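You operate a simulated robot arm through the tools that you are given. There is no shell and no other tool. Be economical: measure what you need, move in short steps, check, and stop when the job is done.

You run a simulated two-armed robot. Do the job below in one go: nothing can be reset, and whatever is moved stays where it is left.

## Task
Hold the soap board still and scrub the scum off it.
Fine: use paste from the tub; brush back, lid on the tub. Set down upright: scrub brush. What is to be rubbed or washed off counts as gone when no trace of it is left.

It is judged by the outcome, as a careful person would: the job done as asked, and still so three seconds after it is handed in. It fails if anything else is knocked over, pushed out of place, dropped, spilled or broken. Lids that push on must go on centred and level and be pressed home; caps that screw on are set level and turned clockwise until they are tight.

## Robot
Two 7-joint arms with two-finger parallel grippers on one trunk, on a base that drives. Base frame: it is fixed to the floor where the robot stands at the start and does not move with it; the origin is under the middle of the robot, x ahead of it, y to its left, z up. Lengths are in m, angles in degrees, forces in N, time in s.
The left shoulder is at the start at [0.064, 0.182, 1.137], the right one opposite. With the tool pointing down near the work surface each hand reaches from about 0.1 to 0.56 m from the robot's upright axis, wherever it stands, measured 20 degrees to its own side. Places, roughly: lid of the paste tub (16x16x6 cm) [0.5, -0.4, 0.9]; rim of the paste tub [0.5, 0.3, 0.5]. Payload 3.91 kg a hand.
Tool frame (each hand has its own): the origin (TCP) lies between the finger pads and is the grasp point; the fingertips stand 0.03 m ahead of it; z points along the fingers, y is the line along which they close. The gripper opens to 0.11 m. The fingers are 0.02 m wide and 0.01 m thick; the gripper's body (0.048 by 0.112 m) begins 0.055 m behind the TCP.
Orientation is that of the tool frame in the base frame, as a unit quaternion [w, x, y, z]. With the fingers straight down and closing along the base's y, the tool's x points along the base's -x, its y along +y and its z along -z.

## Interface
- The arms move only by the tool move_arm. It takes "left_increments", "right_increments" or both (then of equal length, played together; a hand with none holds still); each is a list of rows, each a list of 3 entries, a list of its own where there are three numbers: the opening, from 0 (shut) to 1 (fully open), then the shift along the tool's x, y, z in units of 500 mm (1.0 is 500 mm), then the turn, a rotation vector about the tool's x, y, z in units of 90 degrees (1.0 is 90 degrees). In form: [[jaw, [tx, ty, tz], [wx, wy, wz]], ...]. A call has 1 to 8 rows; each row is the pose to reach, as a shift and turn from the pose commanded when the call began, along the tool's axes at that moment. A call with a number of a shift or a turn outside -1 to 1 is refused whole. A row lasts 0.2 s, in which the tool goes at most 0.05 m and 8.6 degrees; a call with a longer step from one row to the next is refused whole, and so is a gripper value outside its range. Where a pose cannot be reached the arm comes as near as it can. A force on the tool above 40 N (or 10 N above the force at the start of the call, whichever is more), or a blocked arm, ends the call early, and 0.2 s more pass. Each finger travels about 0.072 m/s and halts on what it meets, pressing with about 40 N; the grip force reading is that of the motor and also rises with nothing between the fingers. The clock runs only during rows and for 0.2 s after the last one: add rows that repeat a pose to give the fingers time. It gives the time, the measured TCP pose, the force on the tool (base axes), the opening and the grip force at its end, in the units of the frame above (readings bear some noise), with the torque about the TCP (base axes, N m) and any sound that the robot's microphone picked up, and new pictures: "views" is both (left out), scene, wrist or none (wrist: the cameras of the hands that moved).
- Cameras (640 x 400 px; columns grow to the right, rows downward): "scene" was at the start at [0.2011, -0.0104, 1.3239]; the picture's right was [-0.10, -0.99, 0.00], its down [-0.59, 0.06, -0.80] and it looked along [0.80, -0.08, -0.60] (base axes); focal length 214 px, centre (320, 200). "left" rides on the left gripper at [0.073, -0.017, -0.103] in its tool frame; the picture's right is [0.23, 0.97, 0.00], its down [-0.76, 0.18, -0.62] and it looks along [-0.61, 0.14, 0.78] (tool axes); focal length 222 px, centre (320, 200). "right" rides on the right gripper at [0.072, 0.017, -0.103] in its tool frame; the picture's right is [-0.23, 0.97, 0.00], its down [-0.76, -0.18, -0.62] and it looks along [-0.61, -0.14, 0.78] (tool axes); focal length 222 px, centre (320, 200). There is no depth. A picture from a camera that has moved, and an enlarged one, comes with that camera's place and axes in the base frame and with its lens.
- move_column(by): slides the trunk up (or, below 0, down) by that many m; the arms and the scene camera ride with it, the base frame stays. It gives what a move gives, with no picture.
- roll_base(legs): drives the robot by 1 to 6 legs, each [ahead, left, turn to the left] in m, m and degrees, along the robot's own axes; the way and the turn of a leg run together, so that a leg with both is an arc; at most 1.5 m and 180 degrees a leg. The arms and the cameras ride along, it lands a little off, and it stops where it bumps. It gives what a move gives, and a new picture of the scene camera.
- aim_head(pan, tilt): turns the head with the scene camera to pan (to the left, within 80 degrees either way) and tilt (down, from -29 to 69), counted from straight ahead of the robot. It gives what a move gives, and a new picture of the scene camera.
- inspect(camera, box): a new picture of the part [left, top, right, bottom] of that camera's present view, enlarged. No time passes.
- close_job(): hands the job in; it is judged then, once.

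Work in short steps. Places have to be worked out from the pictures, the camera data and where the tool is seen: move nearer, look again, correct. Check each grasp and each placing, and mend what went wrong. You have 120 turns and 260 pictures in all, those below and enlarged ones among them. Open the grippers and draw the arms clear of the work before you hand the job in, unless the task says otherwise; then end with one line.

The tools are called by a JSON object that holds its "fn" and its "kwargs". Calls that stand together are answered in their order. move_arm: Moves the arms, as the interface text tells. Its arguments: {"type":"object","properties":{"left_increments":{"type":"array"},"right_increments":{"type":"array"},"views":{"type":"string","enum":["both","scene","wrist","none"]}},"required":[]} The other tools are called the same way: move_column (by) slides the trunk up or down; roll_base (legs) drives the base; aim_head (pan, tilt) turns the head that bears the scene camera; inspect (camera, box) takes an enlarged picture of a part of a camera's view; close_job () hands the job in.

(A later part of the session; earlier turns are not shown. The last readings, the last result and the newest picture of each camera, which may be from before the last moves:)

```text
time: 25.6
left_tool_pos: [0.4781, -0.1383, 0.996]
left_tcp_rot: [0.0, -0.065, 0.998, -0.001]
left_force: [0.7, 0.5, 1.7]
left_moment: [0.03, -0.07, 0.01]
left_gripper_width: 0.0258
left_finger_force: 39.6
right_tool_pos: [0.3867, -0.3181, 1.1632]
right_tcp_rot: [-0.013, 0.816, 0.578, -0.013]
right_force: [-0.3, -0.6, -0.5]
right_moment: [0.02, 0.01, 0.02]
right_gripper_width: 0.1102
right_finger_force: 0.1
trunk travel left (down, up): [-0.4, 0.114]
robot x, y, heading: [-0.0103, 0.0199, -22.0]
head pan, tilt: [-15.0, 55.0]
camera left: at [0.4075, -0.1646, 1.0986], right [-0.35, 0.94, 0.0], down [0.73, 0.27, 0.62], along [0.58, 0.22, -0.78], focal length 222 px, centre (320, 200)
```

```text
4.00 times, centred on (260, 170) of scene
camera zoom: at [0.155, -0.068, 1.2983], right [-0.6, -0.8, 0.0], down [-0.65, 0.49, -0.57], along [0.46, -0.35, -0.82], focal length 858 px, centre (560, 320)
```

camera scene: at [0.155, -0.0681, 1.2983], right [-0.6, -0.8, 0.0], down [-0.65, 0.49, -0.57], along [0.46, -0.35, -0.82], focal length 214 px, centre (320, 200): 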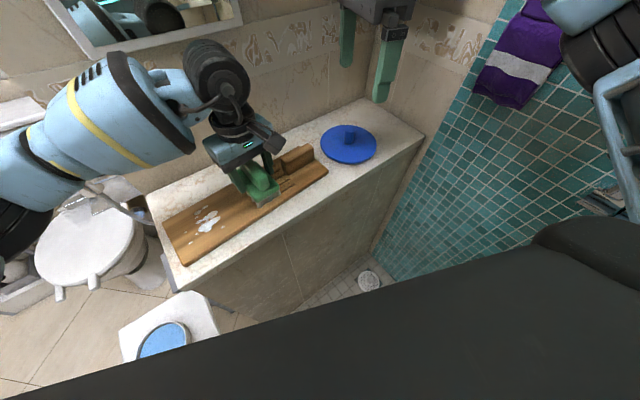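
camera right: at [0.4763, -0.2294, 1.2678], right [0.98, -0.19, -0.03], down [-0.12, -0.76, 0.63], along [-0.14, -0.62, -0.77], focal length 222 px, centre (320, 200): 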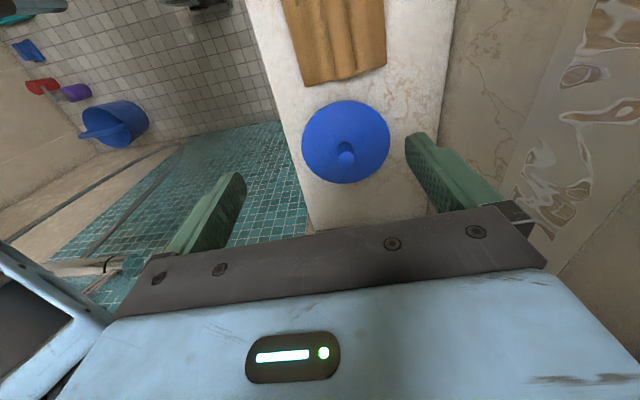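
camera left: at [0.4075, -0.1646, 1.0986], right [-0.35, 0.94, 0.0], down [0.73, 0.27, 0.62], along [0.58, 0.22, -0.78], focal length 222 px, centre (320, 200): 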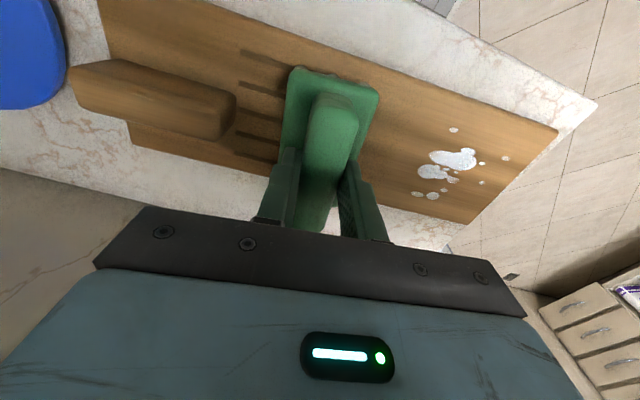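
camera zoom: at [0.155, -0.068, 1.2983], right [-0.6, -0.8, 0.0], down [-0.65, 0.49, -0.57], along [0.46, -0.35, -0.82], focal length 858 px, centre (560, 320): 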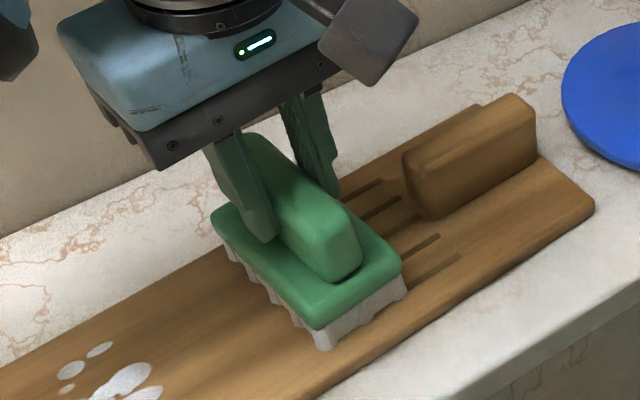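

The brush is firmly held (width 0.026) at TCP (0.478, -0.138, 0.996), which I record for putting it back. I lift it 11 cm, then turn the robot left again toward the tub.

{"fn": "move_arm", "kwargs": {"left_increments": [[0, [0, 0, -0.05], [0, 0, 0]], [0, [0, 0, -0.12], [0, 0, 0]], [0, [0, 0, -0.2], [0, 0, 0]], [0, [0, 0, -0.26], [0, 0, 0]]], "views": "scene"}}

{"fn": "roll_base", "kwargs": {"legs": [[0, 0, 22]]}}

```text
time: 26.6
left_tool_pos: [0.4785, -0.1385, 1.1268]
left_tcp_rot: [0.0, -0.064, 0.998, 0.0]
left_force: [0.2, 0.3, -0.8]
left_moment: [0.0, 0.01, -0.01]
left_gripper_width: 0.0254
left_finger_force: 39.8
right_tool_pos: [0.3875, -0.32, 1.1632]
right_tcp_rot: [-0.013, 0.816, 0.578, -0.012]
right_force: [-0.1, 0.2, -0.6]
right_moment: [0.01, 0.03, -0.03]
right_gripper_width: 0.1097
right_finger_force: 0.0
trunk travel left (down, up): [-0.4, 0.114]
robot x, y, heading: [-0.0047, 0.0187, -22.2]
head pan, tilt: [-15.0, 55.0]
camera scene: at [0.1548, -0.0681, 1.2983], right [-0.6, -0.8, 0.0], down [-0.65, 0.49, -0.57], along [0.46, -0.35, -0.82], focal length 214 px, centre (320, 200)
```

scene: 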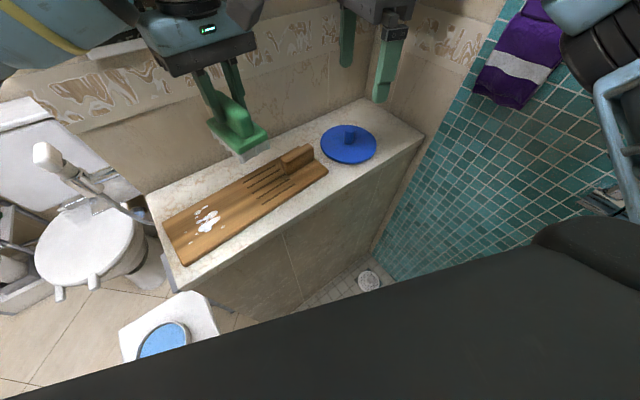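

```text
time: 28.1
left_tool_pos: [0.502, 0.0583, 1.1249]
left_tcp_rot: [0.0, -0.254, 0.967, 0.0]
left_force: [0.2, 0.3, -0.7]
left_moment: [0.0, -0.01, -0.01]
left_gripper_width: 0.0257
left_finger_force: 39.9
right_tool_pos: [0.4853, -0.1446, 1.1623]
right_tcp_rot: [-0.01, 0.689, 0.725, -0.015]
right_force: [0.6, -0.4, 0.2]
right_moment: [-0.03, 0.02, 0.01]
right_gripper_width: 0.1098
right_finger_force: 0.0
trunk travel left (down, up): [-0.4, 0.114]
robot x, y, heading: [-0.0037, 0.0176, 0.1]
head pan, tilt: [-15.0, 55.0]
camera scene: at [0.1756, 0.0001, 1.2982], right [-0.26, -0.97, 0.0], down [-0.79, 0.21, -0.57], along [0.55, -0.15, -0.82], focal length 214 px, centre (320, 200)
```

scene: 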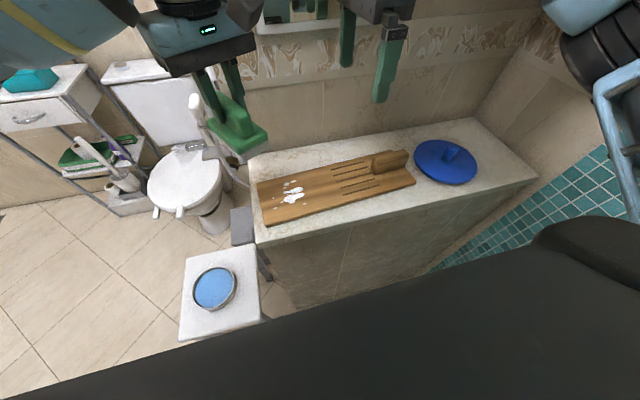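

I move the brush laterally over the tub at height, un-yawing as it goes.

{"fn": "move_arm", "kwargs": {"left_increments": [[0, [-0.026, 0.08, 0], [0, 0, 0.05]], [0, [-0.052, 0.16, 0], [0, 0, 0.1]], [0, [-0.078, 0.24, 0], [0, 0, 0.15]], [0, [-0.104, 0.32, 0], [0, 0, 0.2]], [0, [-0.13, 0.4, 0], [0, 0, 0.25]], [0, [-0.158, 0.485, 0], [0, 0, 0.3]]], "views": "both"}}

```text
time: 29.5
left_tool_pos: [0.452, 0.3103, 1.1242]
left_tcp_rot: [0.0, -0.021, 1.0, -0.001]
left_force: [0.1, 0.1, -1.8]
left_moment: [-0.04, -0.02, -0.01]
left_gripper_width: 0.0256
left_finger_force: 39.8
right_tool_pos: [0.4852, -0.1423, 1.1637]
right_tcp_rot: [-0.01, 0.689, 0.724, -0.014]
right_force: [-0.1, 0.3, 0.4]
right_moment: [-0.05, 0.02, -0.01]
right_gripper_width: 0.1099
right_finger_force: 0.1
trunk travel left (down, up): [-0.4, 0.114]
robot x, y, heading: [-0.0082, 0.0176, 0.3]
head pan, tilt: [-15.0, 55.0]
camera scene: at [0.1749, 0.0015, 1.2984], right [-0.26, -0.97, 0.0], down [-0.79, 0.21, -0.57], along [0.56, -0.15, -0.82], focal length 214 px, centre (320, 200)
camera left: at [0.38, 0.2895, 1.2277], right [-0.27, 0.96, 0.0], down [0.75, 0.21, 0.62], along [0.6, 0.17, -0.78], focal length 222 px, centre (320, 200)
```

scene: 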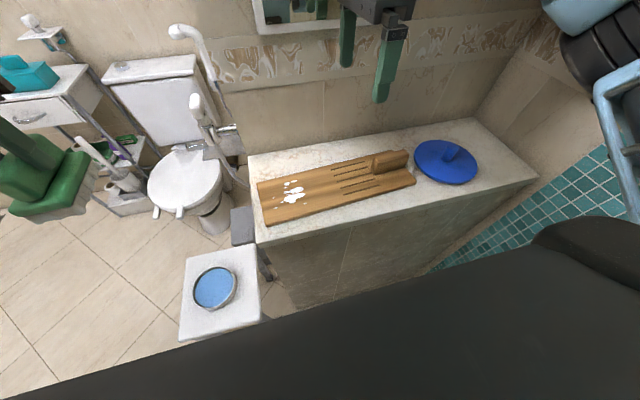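
left: 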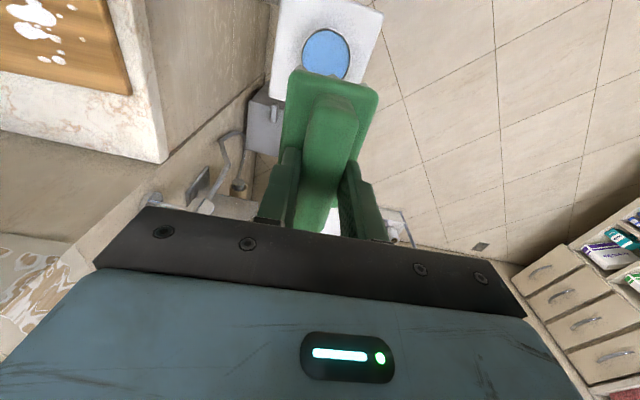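

Both views agree the tub centre is at about (0.445, 0.318) for z=0.5. I descend 0.36 m above it without lowering the trunk, to test the reach.

{"fn": "move_arm", "kwargs": {"left_increments": [[0, [0.014, 0.016, 0.09], [0, 0, 0]], [0, [0.014, 0.016, 0.18], [0, 0, 0]], [0, [0.014, 0.016, 0.27], [0, 0, 0]], [0, [0.014, 0.016, 0.36], [0, 0, 0]], [0, [0.014, 0.016, 0.45], [0, 0, 0]], [0, [0.014, 0.016, 0.54], [0, 0, 0]], [0, [0.014, 0.016, 0.63], [0, 0, 0]], [0, [0.014, 0.016, 0.72], [0, 0, 0]]], "views": "both"}}

```text
time: 31.3
left_tool_pos: [0.4439, 0.3165, 0.7645]
left_tcp_rot: [-0.001, -0.022, 1.0, 0.0]
left_force: [0.3, -0.8, -1.7]
left_moment: [-0.02, 0.01, 0.01]
left_gripper_width: 0.0255
left_finger_force: 39.8
right_tool_pos: [0.4856, -0.1445, 1.1634]
right_tcp_rot: [-0.01, 0.689, 0.725, -0.015]
right_force: [-0.2, -0.4, -0.7]
right_moment: [-0.01, -0.01, -0.01]
right_gripper_width: 0.11
right_finger_force: 0.0
trunk travel left (down, up): [-0.4, 0.114]
robot x, y, heading: [-0.0128, 0.0246, 0.3]
head pan, tilt: [-15.0, 55.0]
camera scene: at [0.1758, 0.0004, 1.2982], right [-0.26, -0.97, 0.0], down [-0.79, 0.21, -0.57], along [0.55, -0.15, -0.82], focal length 214 px, centre (320, 200)
camera left: at [0.3726, 0.2956, 0.8676], right [-0.27, 0.96, 0.0], down [0.75, 0.21, 0.62], along [0.6, 0.17, -0.78], focal length 222 px, centre (320, 200)
```

scene: 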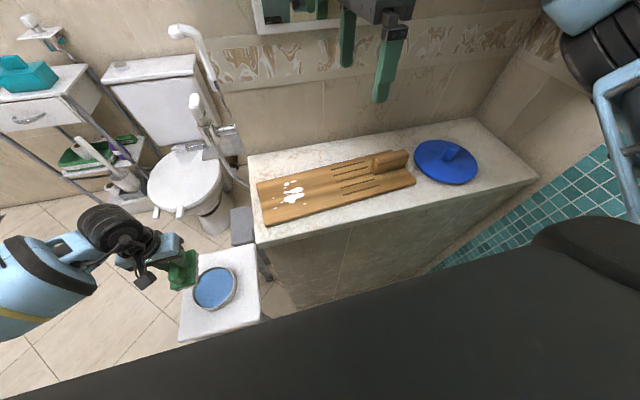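
left: 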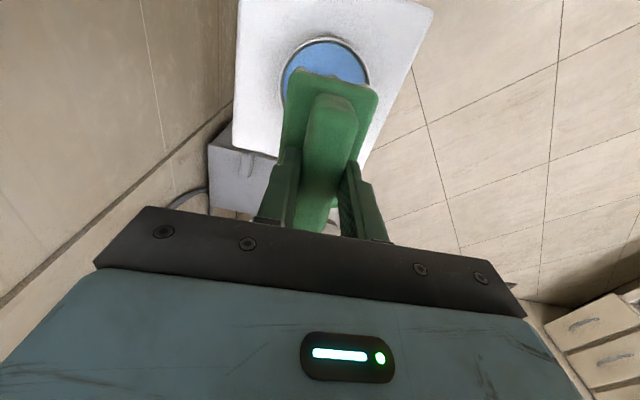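

Reach is fine. The tub centre computes to (0.45, 0.32). I descend to TCP z≈0.61, where the bristles should be just above the rim.

{"fn": "move_arm", "kwargs": {"left_increments": [[0, [-0.01, 0.006, 0.08], [0, 0, 0]], [0, [-0.01, 0.006, 0.16], [0, 0, 0]], [0, [-0.01, 0.006, 0.24], [0, 0, 0]], [0, [-0.01, 0.006, 0.31], [0, 0, 0]]], "views": "both"}}

{"fn": "inspect", "kwargs": {"camera": "scene", "box": [140, 230, 300, 350]}}

```text
time: 32.3
left_tool_pos: [0.45, 0.3189, 0.6122]
left_tcp_rot: [0.0, -0.022, 1.0, -0.001]
left_force: [0.5, -0.5, -1.4]
left_moment: [0.02, 0.01, -0.02]
left_gripper_width: 0.0255
left_finger_force: 40.1
right_tool_pos: [0.4859, -0.1445, 1.1616]
right_tcp_rot: [-0.01, 0.689, 0.725, -0.015]
right_force: [0.6, -0.5, 0.4]
right_moment: [0.01, -0.01, -0.02]
right_gripper_width: 0.1101
right_finger_force: 0.1
trunk travel left (down, up): [-0.4, 0.114]
robot x, y, heading: [-0.0067, 0.0247, 0.0]
head pan, tilt: [-15.0, 55.0]
camera scene: at [0.1758, 0.0001, 1.2982], right [-0.26, -0.97, 0.0], down [-0.79, 0.21, -0.57], along [0.55, -0.15, -0.82], focal length 214 px, centre (320, 200)
camera left: at [0.3784, 0.2979, 0.7144], right [-0.27, 0.96, 0.0], down [0.75, 0.21, 0.62], along [0.6, 0.17, -0.78], focal length 222 px, centre (320, 200)
```

scene: 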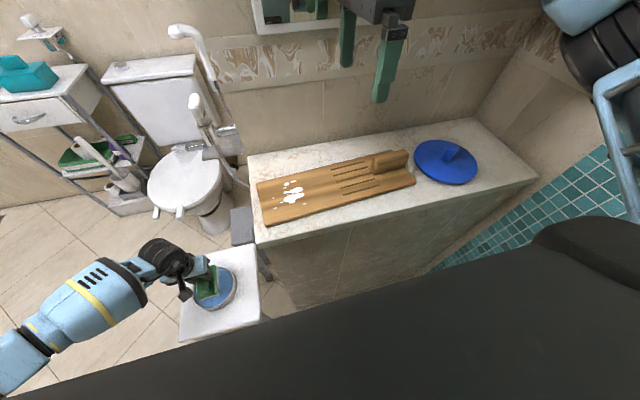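
left: 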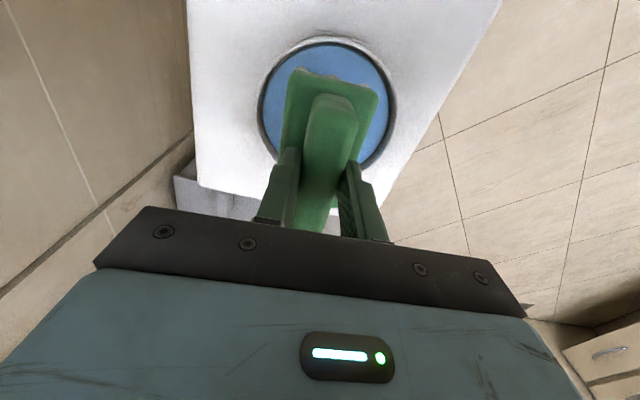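

```text
3.33 times, centred on (220, 290) of scene
camera zoom: at [0.1758, 0.0001, 1.2982], right [-0.26, -0.97, 0.0], down [-0.79, 0.21, -0.57], along [0.55, -0.15, -0.82], focal length 715 px, centre (653, -100)
```

zoom: 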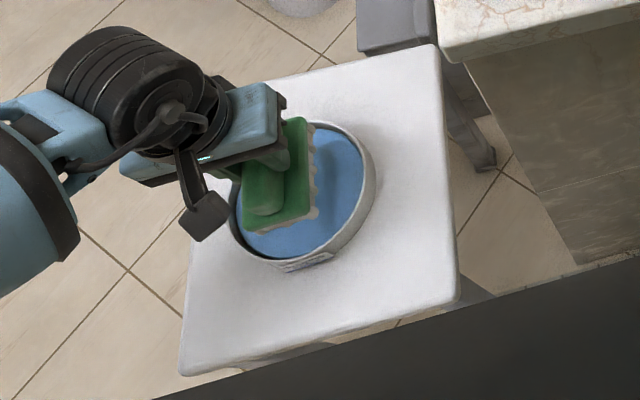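

The brush sits slightly far in x: I get the tub centre at (0.443, 0.321). I correct that and go down another 2.5 cm.

{"fn": "move_arm", "kwargs": {"left_increments": [[0, [0.016, 0.004, 0.0], [0, 0, 0]], [0, [0.016, 0.004, 0.05], [0, 0, 0]]], "views": "wrist"}}

{"fn": "inspect", "kwargs": {"camera": "scene", "box": [180, 250, 260, 310]}}

{"fn": "inspect", "kwargs": {"camera": "left", "box": [220, 10, 420, 210]}}

```text
time: 32.9
left_tool_pos: [0.441, 0.3201, 0.5851]
left_tcp_rot: [-0.001, -0.022, 1.0, -0.001]
left_force: [0.3, -0.3, -1.5]
left_moment: [-0.01, 0.02, 0.02]
left_gripper_width: 0.0256
left_finger_force: 40.1
right_tool_pos: [0.4864, -0.1442, 1.1631]
right_tcp_rot: [-0.01, 0.688, 0.725, -0.014]
right_force: [0.2, -0.5, -0.1]
right_moment: [-0.03, 0.01, -0.03]
right_gripper_width: 0.11
right_finger_force: 0.2
trunk travel left (down, up): [-0.4, 0.114]
robot x, y, heading: [-0.0069, 0.0211, 0.3]
head pan, tilt: [-15.0, 55.0]
camera left: at [0.369, 0.2999, 0.6882], right [-0.27, 0.96, 0.0], down [0.75, 0.21, 0.62], along [0.6, 0.17, -0.78], focal length 222 px, centre (320, 200)
```

left: 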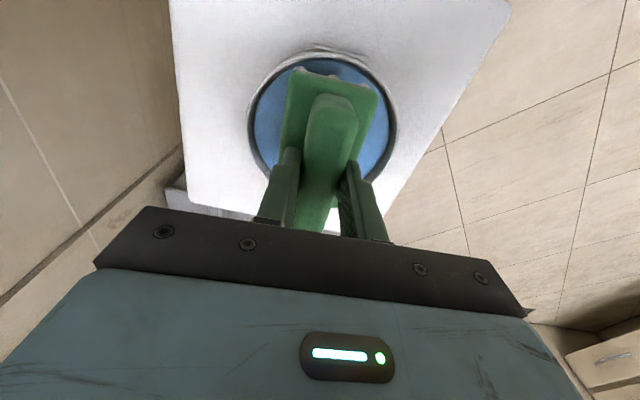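

```text
6.67 times, centred on (220, 280) of scene
camera zoom: at [0.176, 0.0, 1.2982], right [-0.26, -0.97, 0.0], down [-0.79, 0.21, -0.57], along [0.55, -0.15, -0.82], focal length 1430 px, centre (987, -333)
```

zoom: 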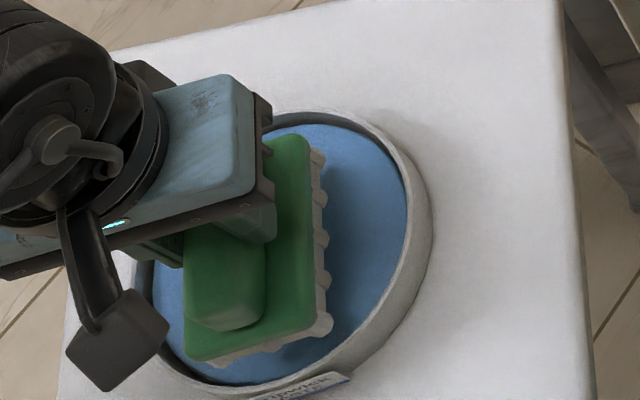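

```text
2.00 times, centred on (320, 110) of left
camera zoom: at [0.369, 0.2999, 0.6882], right [-0.27, 0.96, 0.0], down [0.75, 0.21, 0.62], along [0.6, 0.17, -0.78], focal length 444 px, centre (320, 380)
```

zoom: 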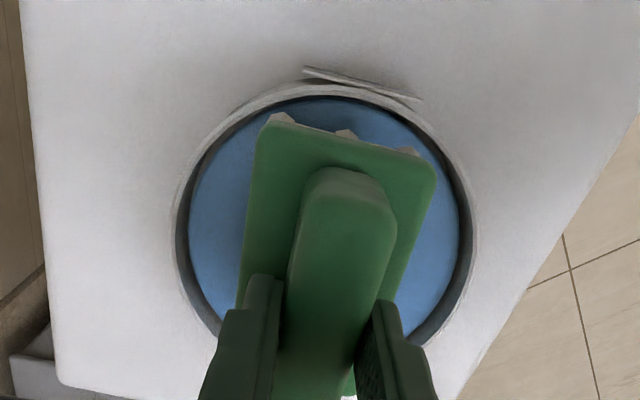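

The brush is centred over the tub. I lower slowly and watch the force.

{"fn": "move_arm", "kwargs": {"left_increments": [[0, [0, 0.002, 0.03], [0, 0, 0]], [0, [0, 0.002, 0.05], [0, 0, 0]], [0, [0, 0.002, 0.07], [0, 0, 0]]], "views": "none"}}

{"fn": "inspect", "kwargs": {"camera": "scene", "box": [180, 250, 260, 310]}}

```text
time: 33.7
left_tool_pos: [0.4428, 0.3212, 0.5546]
left_tcp_rot: [0.005, -0.024, 1.0, 0.0]
left_force: [-5.2, 2.8, 39.1]
left_moment: [0.15, 0.01, 0.05]
left_gripper_width: 0.0256
left_finger_force: 39.9
right_tool_pos: [0.4825, -0.1443, 1.1659]
right_tcp_rot: [-0.01, 0.689, 0.725, -0.013]
right_force: [0.0, 0.5, 0.2]
right_moment: [-0.01, -0.04, 0.03]
right_gripper_width: 0.11
right_finger_force: 0.1
trunk travel left (down, up): [-0.4, 0.114]
robot x, y, heading: [-0.0089, 0.0191, 0.3]
head pan, tilt: [-15.0, 55.0]
```

```text
6.67 times, centred on (220, 280) of scene
camera zoom: at [0.1717, -0.0019, 1.2994], right [-0.26, -0.97, 0.0], down [-0.79, 0.21, -0.58], along [0.56, -0.15, -0.82], focal length 1430 px, centre (987, -333)
```

zoom: 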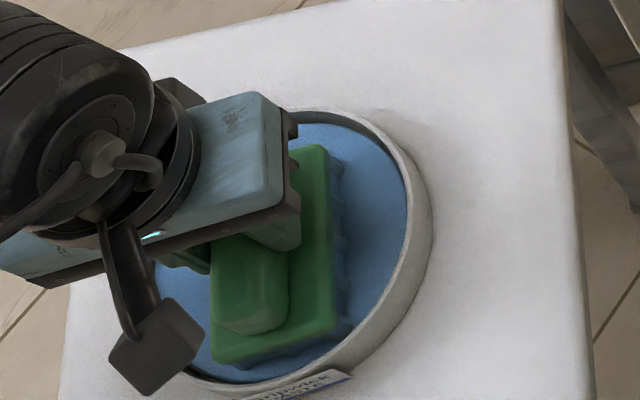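

The bristles turned blue, so they are loaded with paste. I raise straight up.

{"fn": "move_arm", "kwargs": {"left_increments": [[0, [0, 0, -0.05], [0, 0, 0]], [0, [0, 0, -0.13], [0, 0, 0]], [0, [0, 0, -0.22], [0, 0, 0]], [0, [0, 0, -0.32], [0, 0, 0]], [0, [0, 0, -0.42], [0, 0, 0]], [0, [0, 0, -0.52], [0, 0, 0]], [0, [0, 0, -0.62], [0, 0, 0]], [0, [0, 0, -0.72], [0, 0, 0]]], "views": "scene"}}

```text
time: 35.5
left_tool_pos: [0.4399, 0.3193, 0.9091]
left_tcp_rot: [0.0, -0.022, 1.0, 0.001]
left_force: [-1.2, 0.3, -1.3]
left_moment: [0.03, 0.01, 0.01]
left_gripper_width: 0.0254
left_finger_force: 39.5
right_tool_pos: [0.4851, -0.144, 1.1629]
right_tcp_rot: [-0.012, 0.689, 0.724, -0.014]
right_force: [-0.6, -0.2, 0.6]
right_moment: [0.02, -0.01, 0.02]
right_gripper_width: 0.1102
right_finger_force: 0.0
trunk travel left (down, up): [-0.4, 0.114]
robot x, y, heading: [-0.0076, 0.0193, 0.1]
head pan, tilt: [-15.0, 55.0]
camera scene: at [0.1754, -0.0003, 1.2983], right [-0.26, -0.97, 0.0], down [-0.79, 0.21, -0.57], along [0.55, -0.15, -0.82], focal length 214 px, centre (320, 200)
```

scene: 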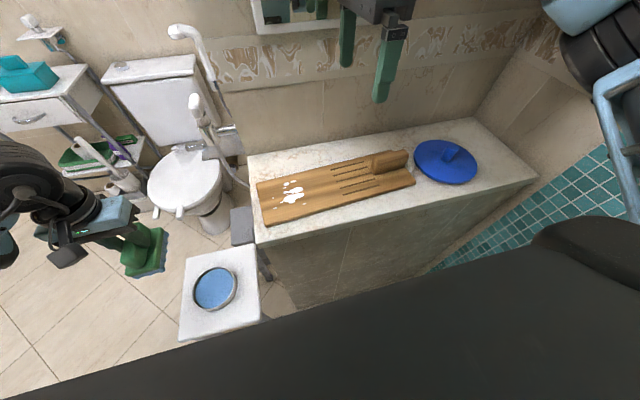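

I raise the brush further, then turn the robot right 15° with a slight 3 cm advance. That puts the right hand above the board's block.

{"fn": "move_arm", "kwargs": {"left_increments": [[0, [0, 0, -0.09], [0, 0, 0]], [0, [0, 0, -0.18], [0, 0, 0]], [0, [0, 0, -0.27], [0, 0, 0]], [0, [0, 0, -0.36], [0, 0, 0]]], "views": "none"}}

{"fn": "roll_base", "kwargs": {"legs": [[0.03, 0, -15]]}}

{"fn": "inspect", "kwargs": {"camera": "right", "box": [0, 0, 640, 400]}}

```text
time: 36.5
left_tool_pos: [0.4384, 0.3216, 1.0894]
left_tcp_rot: [-0.001, -0.022, 1.0, 0.001]
left_force: [-0.2, -0.5, -1.1]
left_moment: [0.01, -0.04, -0.06]
left_gripper_width: 0.0255
left_finger_force: 40.3
right_tool_pos: [0.4849, -0.1444, 1.1629]
right_tcp_rot: [-0.01, 0.689, 0.725, -0.013]
right_force: [-0.4, -0.2, -1.0]
right_moment: [0.02, -0.03, -0.01]
right_gripper_width: 0.1102
right_finger_force: 0.1
trunk travel left (down, up): [-0.4, 0.114]
robot x, y, heading: [-0.0048, 0.0167, 0.3]
head pan, tilt: [-15.0, 55.0]
```

```text
time: 37.8
left_tool_pos: [0.5332, 0.1894, 1.0892]
left_tcp_rot: [0.0, 0.111, 0.994, -0.001]
left_force: [0.4, 0.5, -1.4]
left_moment: [0.02, 0.03, 0.02]
left_gripper_width: 0.0256
left_finger_force: 39.9
right_tool_pos: [0.4544, -0.2718, 1.163]
right_tcp_rot: [-0.012, 0.778, 0.628, -0.013]
right_force: [0.4, 0.0, 0.3]
right_moment: [-0.02, 0.0, 0.03]
right_gripper_width: 0.1102
right_finger_force: 0.1
trunk travel left (down, up): [-0.4, 0.114]
robot x, y, heading: [0.0199, 0.0187, -15.2]
head pan, tilt: [-15.0, 55.0]
camera scene: at [0.1937, -0.0517, 1.2982], right [-0.5, -0.87, 0.0], down [-0.71, 0.41, -0.57], along [0.5, -0.29, -0.82], focal length 214 px, centre (320, 200)
```

scene: 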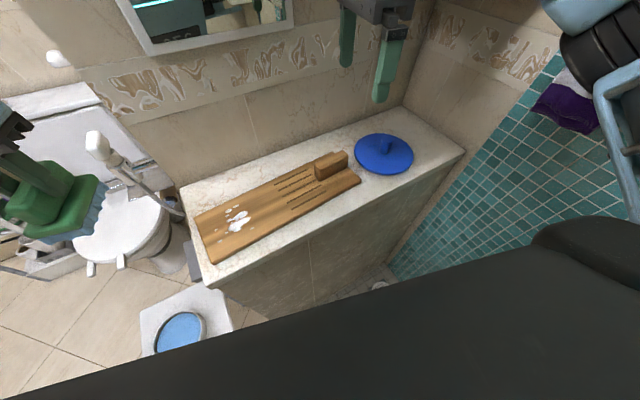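

```text
1.00 times, centred on (320, 200) of right (not enlarged: the box is as wide or as high as the picture)
camera zoom: at [0.4896, -0.2056, 1.2649], right [0.9, -0.43, -0.03], down [-0.31, -0.71, 0.63], along [-0.3, -0.56, -0.77], focal length 222 px, centre (320, 200)
```

zoom: 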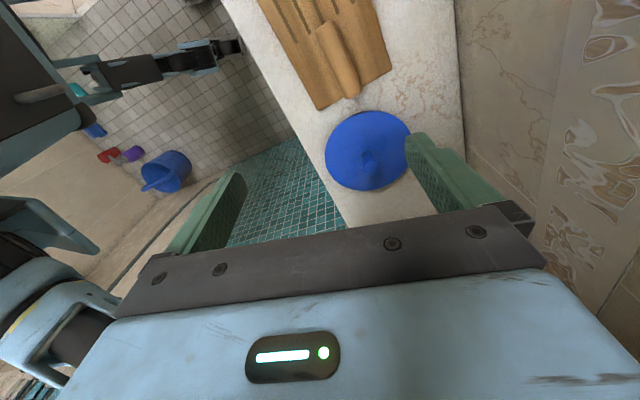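

I find the block at about (0.484, -0.25) with its top near z≈0.945. The right hand squares to it and descends to z≈1.03 above y≈-0.268.

{"fn": "move_arm", "kwargs": {"right_increments": [[1, [0.007, 0.02, 0.09], [-0.007, 0.001, -0.06]], [1, [0.014, 0.04, 0.18], [-0.014, 0.002, -0.12]], [1, [0.02, 0.057, 0.264], [-0.022, 0.003, -0.187]]], "views": "both"}}

{"fn": "inspect", "kwargs": {"camera": "scene", "box": [270, 90, 430, 210]}}

```text
time: 38.6
left_tool_pos: [0.5339, 0.1876, 1.0901]
left_tcp_rot: [-0.001, 0.111, 0.994, 0.0]
left_force: [0.0, -0.7, -0.9]
left_moment: [0.01, 0.04, 0.03]
left_gripper_width: 0.0253
left_finger_force: 40.2
right_tool_pos: [0.4803, -0.2664, 1.0329]
right_tcp_rot: [-0.002, 0.679, 0.734, 0.002]
right_force: [0.6, -0.8, 0.2]
right_moment: [0.01, 0.0, -0.01]
right_gripper_width: 0.1102
right_finger_force: 0.2
trunk travel left (down, up): [-0.4, 0.114]
robot x, y, heading: [0.0145, 0.0162, -15.1]
head pan, tilt: [-15.0, 55.0]
camera scene: at [0.194, -0.0519, 1.2982], right [-0.5, -0.86, 0.0], down [-0.71, 0.41, -0.57], along [0.5, -0.29, -0.82], focal length 214 px, centre (320, 200)
camera right: at [0.4909, -0.1937, 1.1361], right [0.99, -0.15, 0.0], down [-0.12, -0.78, 0.62], along [-0.09, -0.61, -0.79], focal length 222 px, centre (320, 200)
```

scene: 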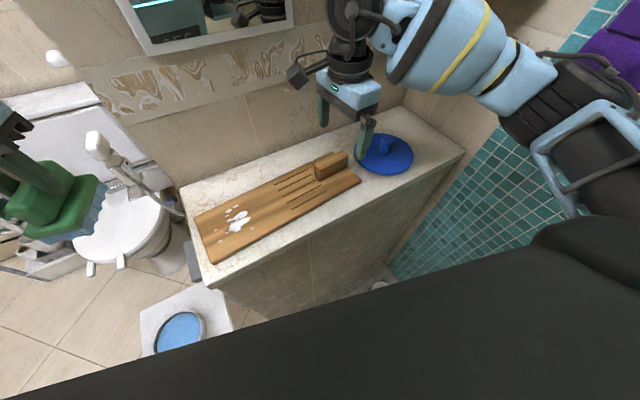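
right: 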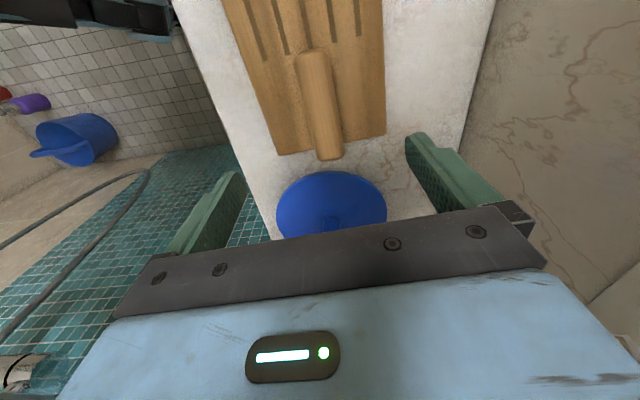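

```text
3.33 times, centred on (350, 150) of scene
camera zoom: at [0.194, -0.0519, 1.2982], right [-0.5, -0.86, 0.0], down [-0.71, 0.41, -0.57], along [0.5, -0.29, -0.82], focal length 715 px, centre (220, 367)
```

zoom: 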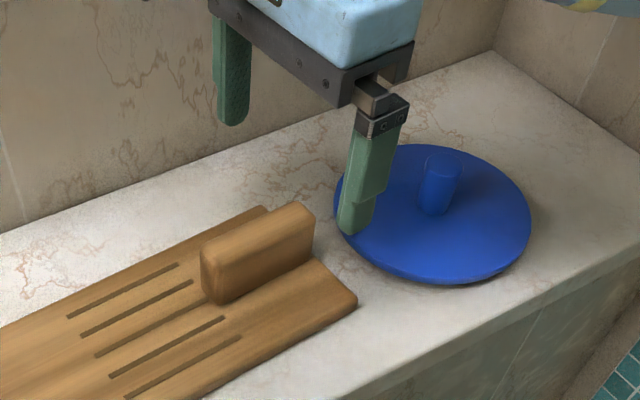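

Alignment is good. I lower to TCP z≈0.972 and close on the block.

{"fn": "move_arm", "kwargs": {"right_increments": [[1, [0.008, 0.004, 0.06], [0, 0, 0]], [1, [0.008, 0.006, 0.12], [0, 0, 0]], [0.6, [0.008, 0.006, 0.12], [0, 0, 0]], [0.3, [0.008, 0.006, 0.12], [0, 0, 0]]], "views": "wrist"}}

{"fn": "inspect", "kwargs": {"camera": "scene", "box": [270, 90, 430, 210]}}

```text
time: 39.6
left_tool_pos: [0.5326, 0.1884, 1.0896]
left_tcp_rot: [0.0, 0.11, 0.994, -0.001]
left_force: [0.4, 0.5, -1.3]
left_moment: [-0.01, 0.0, -0.04]
left_gripper_width: 0.0254
left_finger_force: 40.0
right_tool_pos: [0.4839, -0.262, 0.9714]
right_tcp_rot: [-0.002, 0.678, 0.735, 0.002]
right_force: [-0.7, 0.5, -0.7]
right_moment: [0.01, 0.0, -0.02]
right_gripper_width: 0.0326
right_finger_force: 0.1
trunk travel left (down, up): [-0.4, 0.114]
robot x, y, heading: [0.0183, 0.0138, -14.9]
head pan, tilt: [-15.0, 55.0]
camera right: at [0.4934, -0.1901, 1.075], right [0.99, -0.15, 0.0], down [-0.12, -0.78, 0.62], along [-0.09, -0.61, -0.79], focal length 222 px, centre (320, 200)
```

right: 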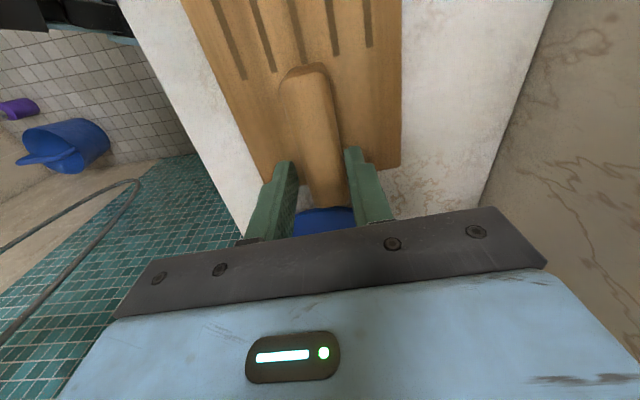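

```text
3.33 times, centred on (350, 150) of scene
camera zoom: at [0.1937, -0.0516, 1.2982], right [-0.5, -0.87, 0.0], down [-0.71, 0.41, -0.57], along [0.5, -0.29, -0.82], focal length 715 px, centre (220, 367)
```

zoom: 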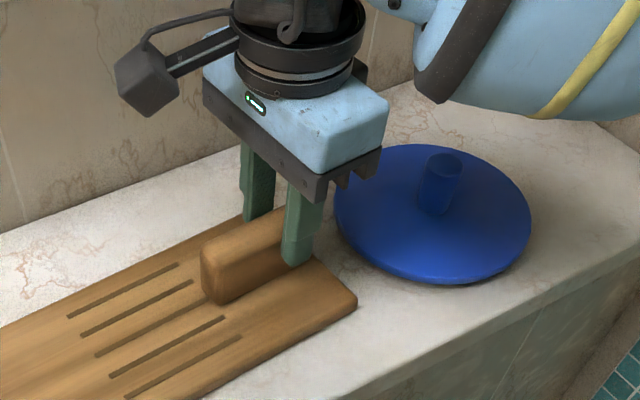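

Both fingers straddle the block; I close fully with the pose held.

{"fn": "move_arm", "kwargs": {"right_increments": [[0.1, [0, 0, 0], [0, 0, 0]], [0, [0, 0, 0], [0, 0, 0]], [0, [0, 0, 0], [0, 0, 0]]], "views": "scene"}}

```text
time: 40.4
left_tool_pos: [0.5338, 0.1878, 1.0885]
left_tcp_rot: [0.0, 0.111, 0.994, -0.001]
left_force: [0.2, 0.5, -1.3]
left_moment: [0.01, 0.01, 0.02]
left_gripper_width: 0.0254
left_finger_force: 40.3
right_tool_pos: [0.482, -0.2633, 0.9722]
right_tcp_rot: [-0.002, 0.678, 0.735, 0.003]
right_force: [0.6, -0.3, 0.3]
right_moment: [0.09, -0.02, -0.19]
right_gripper_width: 0.0257
right_finger_force: 40.7
trunk travel left (down, up): [-0.4, 0.114]
robot x, y, heading: [0.0218, 0.0161, -14.9]
head pan, tilt: [-15.0, 55.0]
camera scene: at [0.1938, -0.0516, 1.2982], right [-0.5, -0.87, 0.0], down [-0.71, 0.41, -0.57], along [0.5, -0.29, -0.82], focal length 214 px, centre (320, 200)
```

scene: 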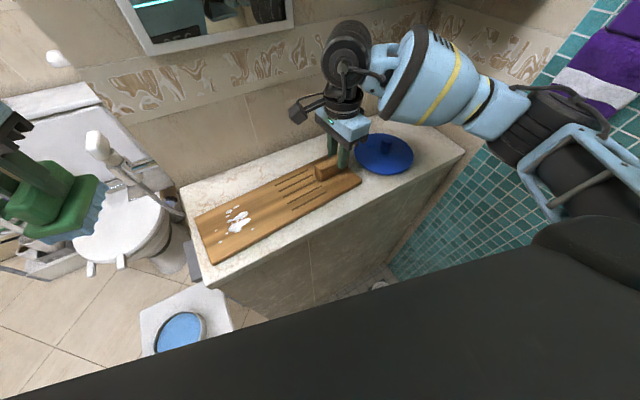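

The block is held firmly. I enlarge the scum to get its exact extent.

{"fn": "inspect", "kwargs": {"camera": "scene", "box": [190, 180, 286, 270]}}

```text
4.44 times, centred on (238, 225) of scene
camera zoom: at [0.1938, -0.0516, 1.2982], right [-0.5, -0.87, 0.0], down [-0.71, 0.41, -0.57], along [0.5, -0.29, -0.82], focal length 953 px, centre (684, 89)
```

zoom: 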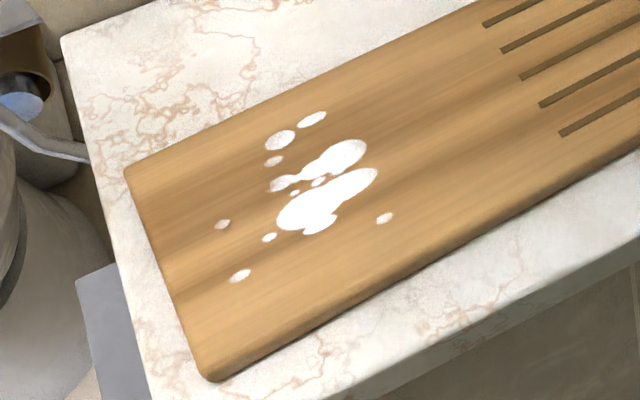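

The scum spans x 0.425–0.50 and y -0.045…0.03. The brush (9.5 cm along x) covers the whole x range, so strokes along y will clean it. I bring it above (0.462, -0.03), aligned with the board.

{"fn": "move_arm", "kwargs": {"left_increments": [[0, [0.006, -0.078, 0.0], [0, 0, -0.03]], [0, [0.012, -0.156, 0.02], [0, 0, -0.06]], [0, [0.018, -0.234, 0.04], [0, 0, -0.1]], [0, [0.024, -0.312, 0.06], [0, 0, -0.13]], [0, [0.03, -0.39, 0.08], [0, 0, -0.165]], [0, [0.036, -0.456, 0.1], [0, 0, -0.195]]], "views": "both"}}

```text
time: 41.8
left_tool_pos: [0.4667, -0.0318, 1.0384]
left_tcp_rot: [0.0, -0.042, 0.999, 0.0]
left_force: [0.1, -0.2, -2.9]
left_moment: [0.0, 0.01, -0.01]
left_gripper_width: 0.0258
left_finger_force: 39.8
right_tool_pos: [0.4833, -0.2646, 0.9718]
right_tcp_rot: [-0.002, 0.678, 0.735, 0.001]
right_force: [-0.6, -1.5, -0.5]
right_moment: [0.31, -0.09, 0.01]
right_gripper_width: 0.0252
right_finger_force: 39.8
trunk travel left (down, up): [-0.4, 0.114]
robot x, y, heading: [0.0196, 0.0161, -15.0]
head pan, tilt: [-15.0, 55.0]
camera scene: at [0.1936, -0.0521, 1.2982], right [-0.5, -0.87, 0.0], down [-0.71, 0.41, -0.57], along [0.5, -0.29, -0.82], focal length 214 px, centre (320, 200)
camera left: at [0.3956, -0.0556, 1.1423], right [-0.31, 0.95, 0.0], down [0.74, 0.24, 0.62], along [0.59, 0.19, -0.78], focal length 222 px, centre (320, 200)
```

scene: 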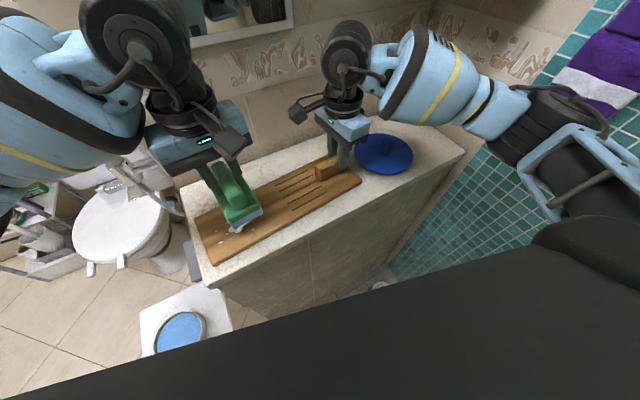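
left: 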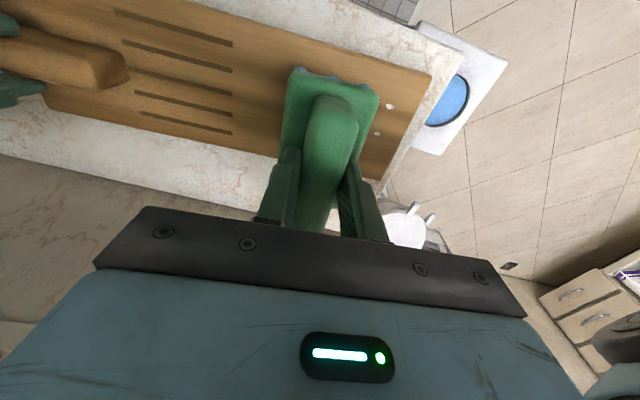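

Positions agree. I lower the brush onto the board gently and read the force.

{"fn": "move_arm", "kwargs": {"left_increments": [[0, [0.012, 0, 0.04], [0, 0, 0]], [0, [0.012, 0, 0.08], [0, 0, 0]], [0, [0.012, 0, 0.088], [0, 0, 0]]], "views": "scene"}}

```text
time: 42.6
left_tool_pos: [0.4605, -0.0321, 0.9953]
left_tcp_rot: [0.0, -0.042, 0.999, -0.001]
left_force: [-0.8, -0.3, -2.0]
left_moment: [0.0, -0.02, 0.0]
left_gripper_width: 0.0256
left_finger_force: 40.2
right_tool_pos: [0.4832, -0.2624, 0.9723]
right_tcp_rot: [-0.002, 0.679, 0.734, 0.002]
right_force: [0.0, 0.3, 0.4]
right_moment: [0.05, 0.02, -0.14]
right_gripper_width: 0.0255
right_finger_force: 40.2
trunk travel left (down, up): [-0.4, 0.114]
robot x, y, heading: [0.0234, 0.0154, -15.3]
head pan, tilt: [-15.0, 55.0]
camera scene: at [0.1937, -0.0516, 1.2982], right [-0.5, -0.87, 0.0], down [-0.71, 0.41, -0.57], along [0.5, -0.29, -0.82], focal length 214 px, centre (320, 200)
```

scene: 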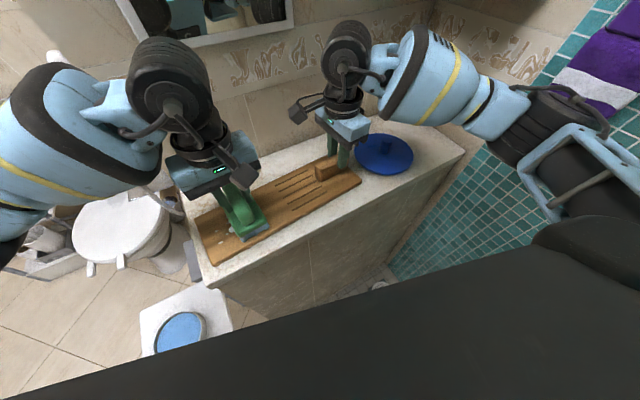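

It is just about touching. I press about 6 mm deeper and do the first strokes along the board.

{"fn": "move_arm", "kwargs": {"left_increments": [[0, [0, 0, 0.012], [0, 0, 0]], [0, [0, 0.04, 0.012], [0, 0, 0]], [0, [0, 0.08, 0.012], [0, 0, 0]], [0, [0, 0.11, 0.012], [0, 0, 0]], [0, [0, 0.06, 0.012], [0, 0, 0]], [0, [0, 0.0, 0.012], [0, 0, 0]], [0, [0, -0.04, 0.012], [0, 0, 0]]], "views": "both"}}

```text
time: 43.3
left_tool_pos: [0.4584, -0.0138, 0.9939]
left_tcp_rot: [0.004, -0.042, 0.999, -0.007]
left_force: [-1.0, 1.8, 10.4]
left_moment: [0.51, 0.12, 0.01]
left_gripper_width: 0.0256
left_finger_force: 40.2
right_tool_pos: [0.4823, -0.2622, 0.9724]
right_tcp_rot: [-0.002, 0.68, 0.733, 0.002]
right_force: [-0.1, -2.4, 4.6]
right_moment: [0.1, 0.19, -0.22]
right_gripper_width: 0.0257
right_finger_force: 40.1
trunk travel left (down, up): [-0.4, 0.114]
robot x, y, heading: [0.0203, 0.017, -15.3]
head pan, tilt: [-15.0, 55.0]
stopped in row 3 (left hand): the force on the tool passed its limit at 41 N (the readings are from after the stop); the commanded pose is now the measured one
camera scene: at [0.1927, -0.0516, 1.2984], right [-0.5, -0.86, 0.0], down [-0.71, 0.41, -0.57], along [0.5, -0.29, -0.82], focal length 214 px, centre (320, 200)
camera left: at [0.3868, -0.0357, 1.0962], right [-0.31, 0.95, -0.01], down [0.74, 0.25, 0.63], along [0.6, 0.18, -0.78], focal length 222 px, centre (320, 200)
```

scene: 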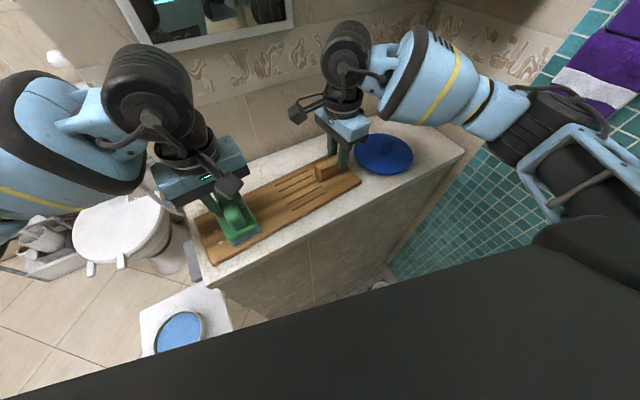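
left: 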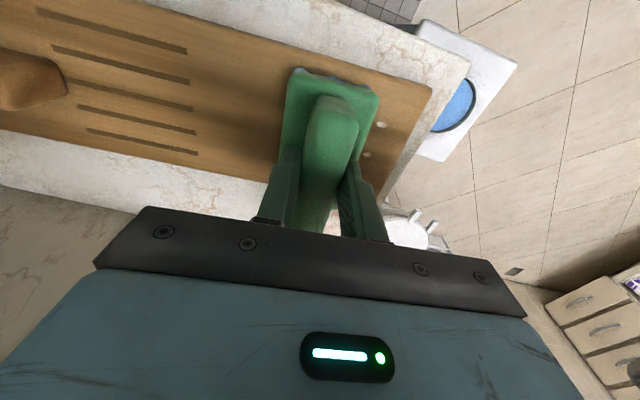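

The contact is stiff, and about 10 N remains at this height. I go on stroking at this level without pressing deeper.

{"fn": "move_arm", "kwargs": {"left_increments": [[0, [0, 0.03, 0.0], [0, 0, 0]], [0, [0, 0.06, 0.0], [0, 0, 0]], [0, [0, 0.09, 0.0], [0, 0, 0]], [0, [0, 0.05, 0.0], [0, 0, 0]], [0, [0, 0.01, 0.0], [0, 0, 0]], [0, [0, -0.03, 0.0], [0, 0, 0]], [0, [0, -0.07, 0.0], [0, 0, 0]], [0, [0, -0.1, 0.0], [0, 0, 0]]], "views": "both"}}

```text
time: 45.1
left_tool_pos: [0.4634, -0.064, 0.993]
left_tcp_rot: [0.004, -0.042, 0.999, -0.006]
left_force: [0.4, 2.8, 6.3]
left_moment: [0.48, -0.34, 0.13]
left_gripper_width: 0.0257
left_finger_force: 39.8
right_tool_pos: [0.4816, -0.2637, 0.9719]
right_tcp_rot: [-0.001, 0.679, 0.734, 0.002]
right_force: [2.7, -8.0, 11.0]
right_moment: [-0.53, -0.09, -0.43]
right_gripper_width: 0.0254
right_finger_force: 40.2
trunk travel left (down, up): [-0.4, 0.114]
robot x, y, heading: [0.0206, 0.0145, -15.1]
head pan, tilt: [-15.0, 55.0]
camera scene: at [0.1926, -0.052, 1.2983], right [-0.5, -0.86, 0.0], down [-0.71, 0.41, -0.57], along [0.5, -0.29, -0.82], focal length 214 px, centre (320, 200)
camera left: at [0.3908, -0.0855, 1.0961], right [-0.31, 0.95, -0.01], down [0.74, 0.25, 0.63], along [0.6, 0.18, -0.78], focal length 222 px, centre (320, 200)
```

scene: 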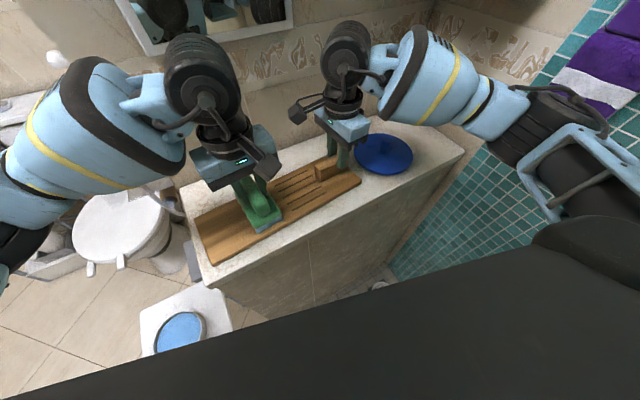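
left: 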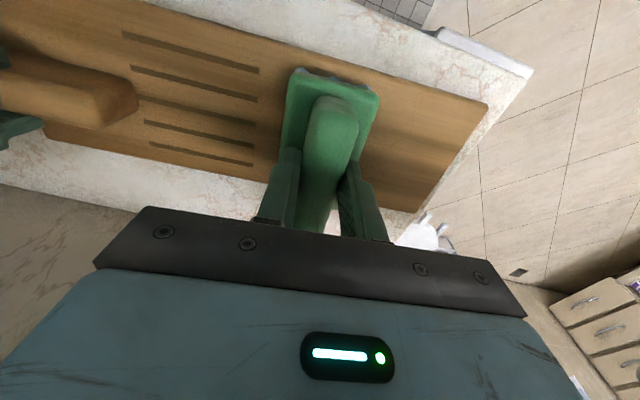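

The visible part is clean. I stroke the same range once more, then lift and look.

{"fn": "move_arm", "kwargs": {"left_increments": [[0, [0.008, 0.04, 0.0], [0, 0, 0]], [0, [0.008, 0.08, 0.0], [0, 0, 0]], [0, [0.008, 0.13, 0.0], [0, 0, 0]], [0, [-0.01, 0.17, 0.0], [0, 0, 0]], [0, [-0.01, 0.12, 0.0], [0, 0, 0]], [0, [-0.01, 0.07, 0.0], [0, 0, 0]], [0, [-0.01, 0.02, 0.0], [0, 0, 0]], [0, [-0.01, -0.04, 0.0], [0, 0, 0]]], "views": "none"}}

{"fn": "move_arm", "kwargs": {"left_increments": [[0, [0, 0, -0.06], [0, 0, 0]], [0, [0, 0, -0.12], [0, 0, 0]], [0, [0, 0, -0.16], [0, 0, 0]]], "views": "both"}}

{"fn": "inspect", "kwargs": {"camera": "scene", "box": [190, 170, 286, 270]}}

{"fn": "inspect", "kwargs": {"camera": "left", "box": [200, 20, 540, 240]}}

```text
time: 46.9
left_tool_pos: [0.4686, -0.0843, 0.9927]
left_tcp_rot: [0.004, -0.042, 0.999, -0.006]
left_force: [-1.4, 3.1, 18.0]
left_moment: [0.64, -0.41, 0.06]
left_gripper_width: 0.0257
left_finger_force: 39.9
right_tool_pos: [0.4805, -0.2626, 0.9709]
right_tcp_rot: [-0.001, 0.678, 0.735, 0.002]
right_force: [4.8, -10.7, 9.4]
right_moment: [-0.24, -0.01, -0.35]
right_gripper_width: 0.0253
right_finger_force: 40.1
trunk travel left (down, up): [-0.4, 0.114]
robot x, y, heading: [0.0167, 0.0168, -15.0]
head pan, tilt: [-15.0, 55.0]
```

```text
time: 47.7
left_tool_pos: [0.4682, -0.0844, 1.0734]
left_tcp_rot: [0.003, -0.041, 0.999, -0.006]
left_force: [0.0, -0.1, -0.9]
left_moment: [0.02, 0.01, -0.03]
left_gripper_width: 0.0256
left_finger_force: 40.2
right_tool_pos: [0.4806, -0.2609, 0.9721]
right_tcp_rot: [-0.003, 0.678, 0.735, 0.003]
right_force: [-2.5, -5.5, 17.6]
right_moment: [-0.13, 0.05, -0.2]
right_gripper_width: 0.0257
right_finger_force: 39.6
trunk travel left (down, up): [-0.4, 0.114]
robot x, y, heading: [0.0145, 0.0131, -14.9]
head pan, tilt: [-15.0, 55.0]
camera scene: at [0.1922, -0.0519, 1.2984], right [-0.5, -0.86, 0.0], down [-0.71, 0.41, -0.57], along [0.5, -0.29, -0.82], focal length 214 px, centre (320, 200)
camera left: at [0.3967, -0.1058, 1.1761], right [-0.31, 0.95, -0.01], down [0.74, 0.25, 0.63], along [0.6, 0.18, -0.78], focal length 222 px, centre (320, 200)
```

scene: 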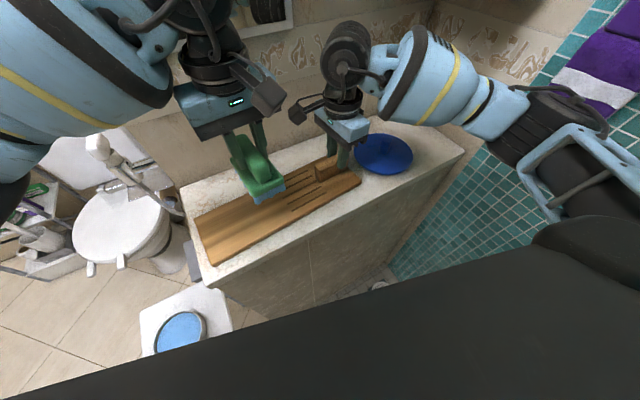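
left: 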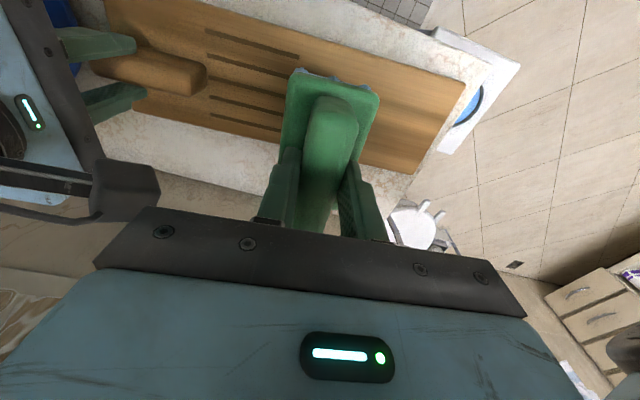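

```text
4.00 times, centred on (238, 220) of scene
camera zoom: at [0.1922, -0.0519, 1.2984], right [-0.5, -0.86, 0.0], down [-0.71, 0.41, -0.57], along [0.5, -0.29, -0.82], focal length 858 px, centre (648, 120)
```

zoom: 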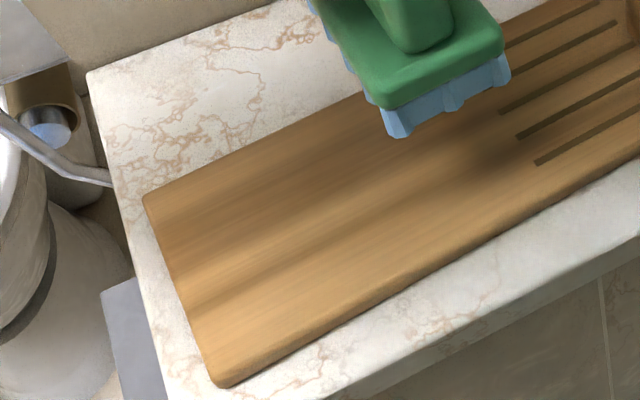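

```text
1.82 times, centred on (370, 130) of left
camera zoom: at [0.3967, -0.1058, 1.1761], right [-0.31, 0.95, -0.01], down [0.74, 0.25, 0.63], along [0.6, 0.18, -0.78], focal length 404 px, centre (229, 327)
```

zoom: 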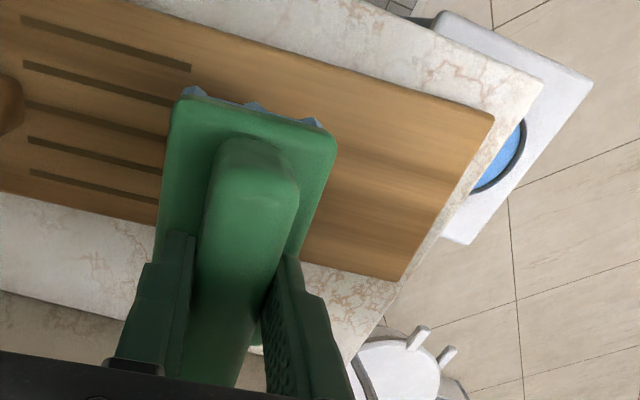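

The board is spotless. Now the right hand lets go of the block and rises clear.

{"fn": "move_arm", "kwargs": {"right_increments": [[0.3, [0, 0, 0], [0, 0, 0]], [0.6, [0, 0, 0], [0, 0, 0]], [0.9, [0, 0, 0], [0, 0, 0]], [1, [0, 0, -0.07], [0, 0, 0]], [1, [0, 0, -0.16], [0, 0, 0]]], "views": "scene"}}

```text
time: 48.9
left_tool_pos: [0.4696, -0.0826, 1.0736]
left_tcp_rot: [0.003, -0.042, 0.999, -0.007]
left_force: [-1.5, -0.5, -0.9]
left_moment: [-0.02, 0.0, 0.03]
left_gripper_width: 0.0257
left_finger_force: 40.2
right_tool_pos: [0.4827, -0.2612, 1.0523]
right_tcp_rot: [-0.003, 0.678, 0.735, 0.001]
right_force: [-0.3, 0.4, -0.1]
right_moment: [-0.04, -0.01, 0.03]
right_gripper_width: 0.1101
right_finger_force: 0.0
trunk travel left (down, up): [-0.4, 0.114]
robot x, y, heading: [0.0197, 0.0173, -15.3]
head pan, tilt: [-15.0, 55.0]
camera scene: at [0.1936, -0.0513, 1.2983], right [-0.5, -0.86, 0.0], down [-0.71, 0.41, -0.57], along [0.5, -0.29, -0.82], focal length 214 px, centre (320, 200)
```

scene: 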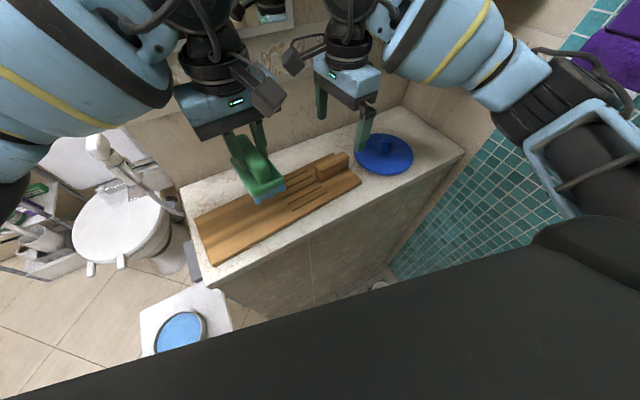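

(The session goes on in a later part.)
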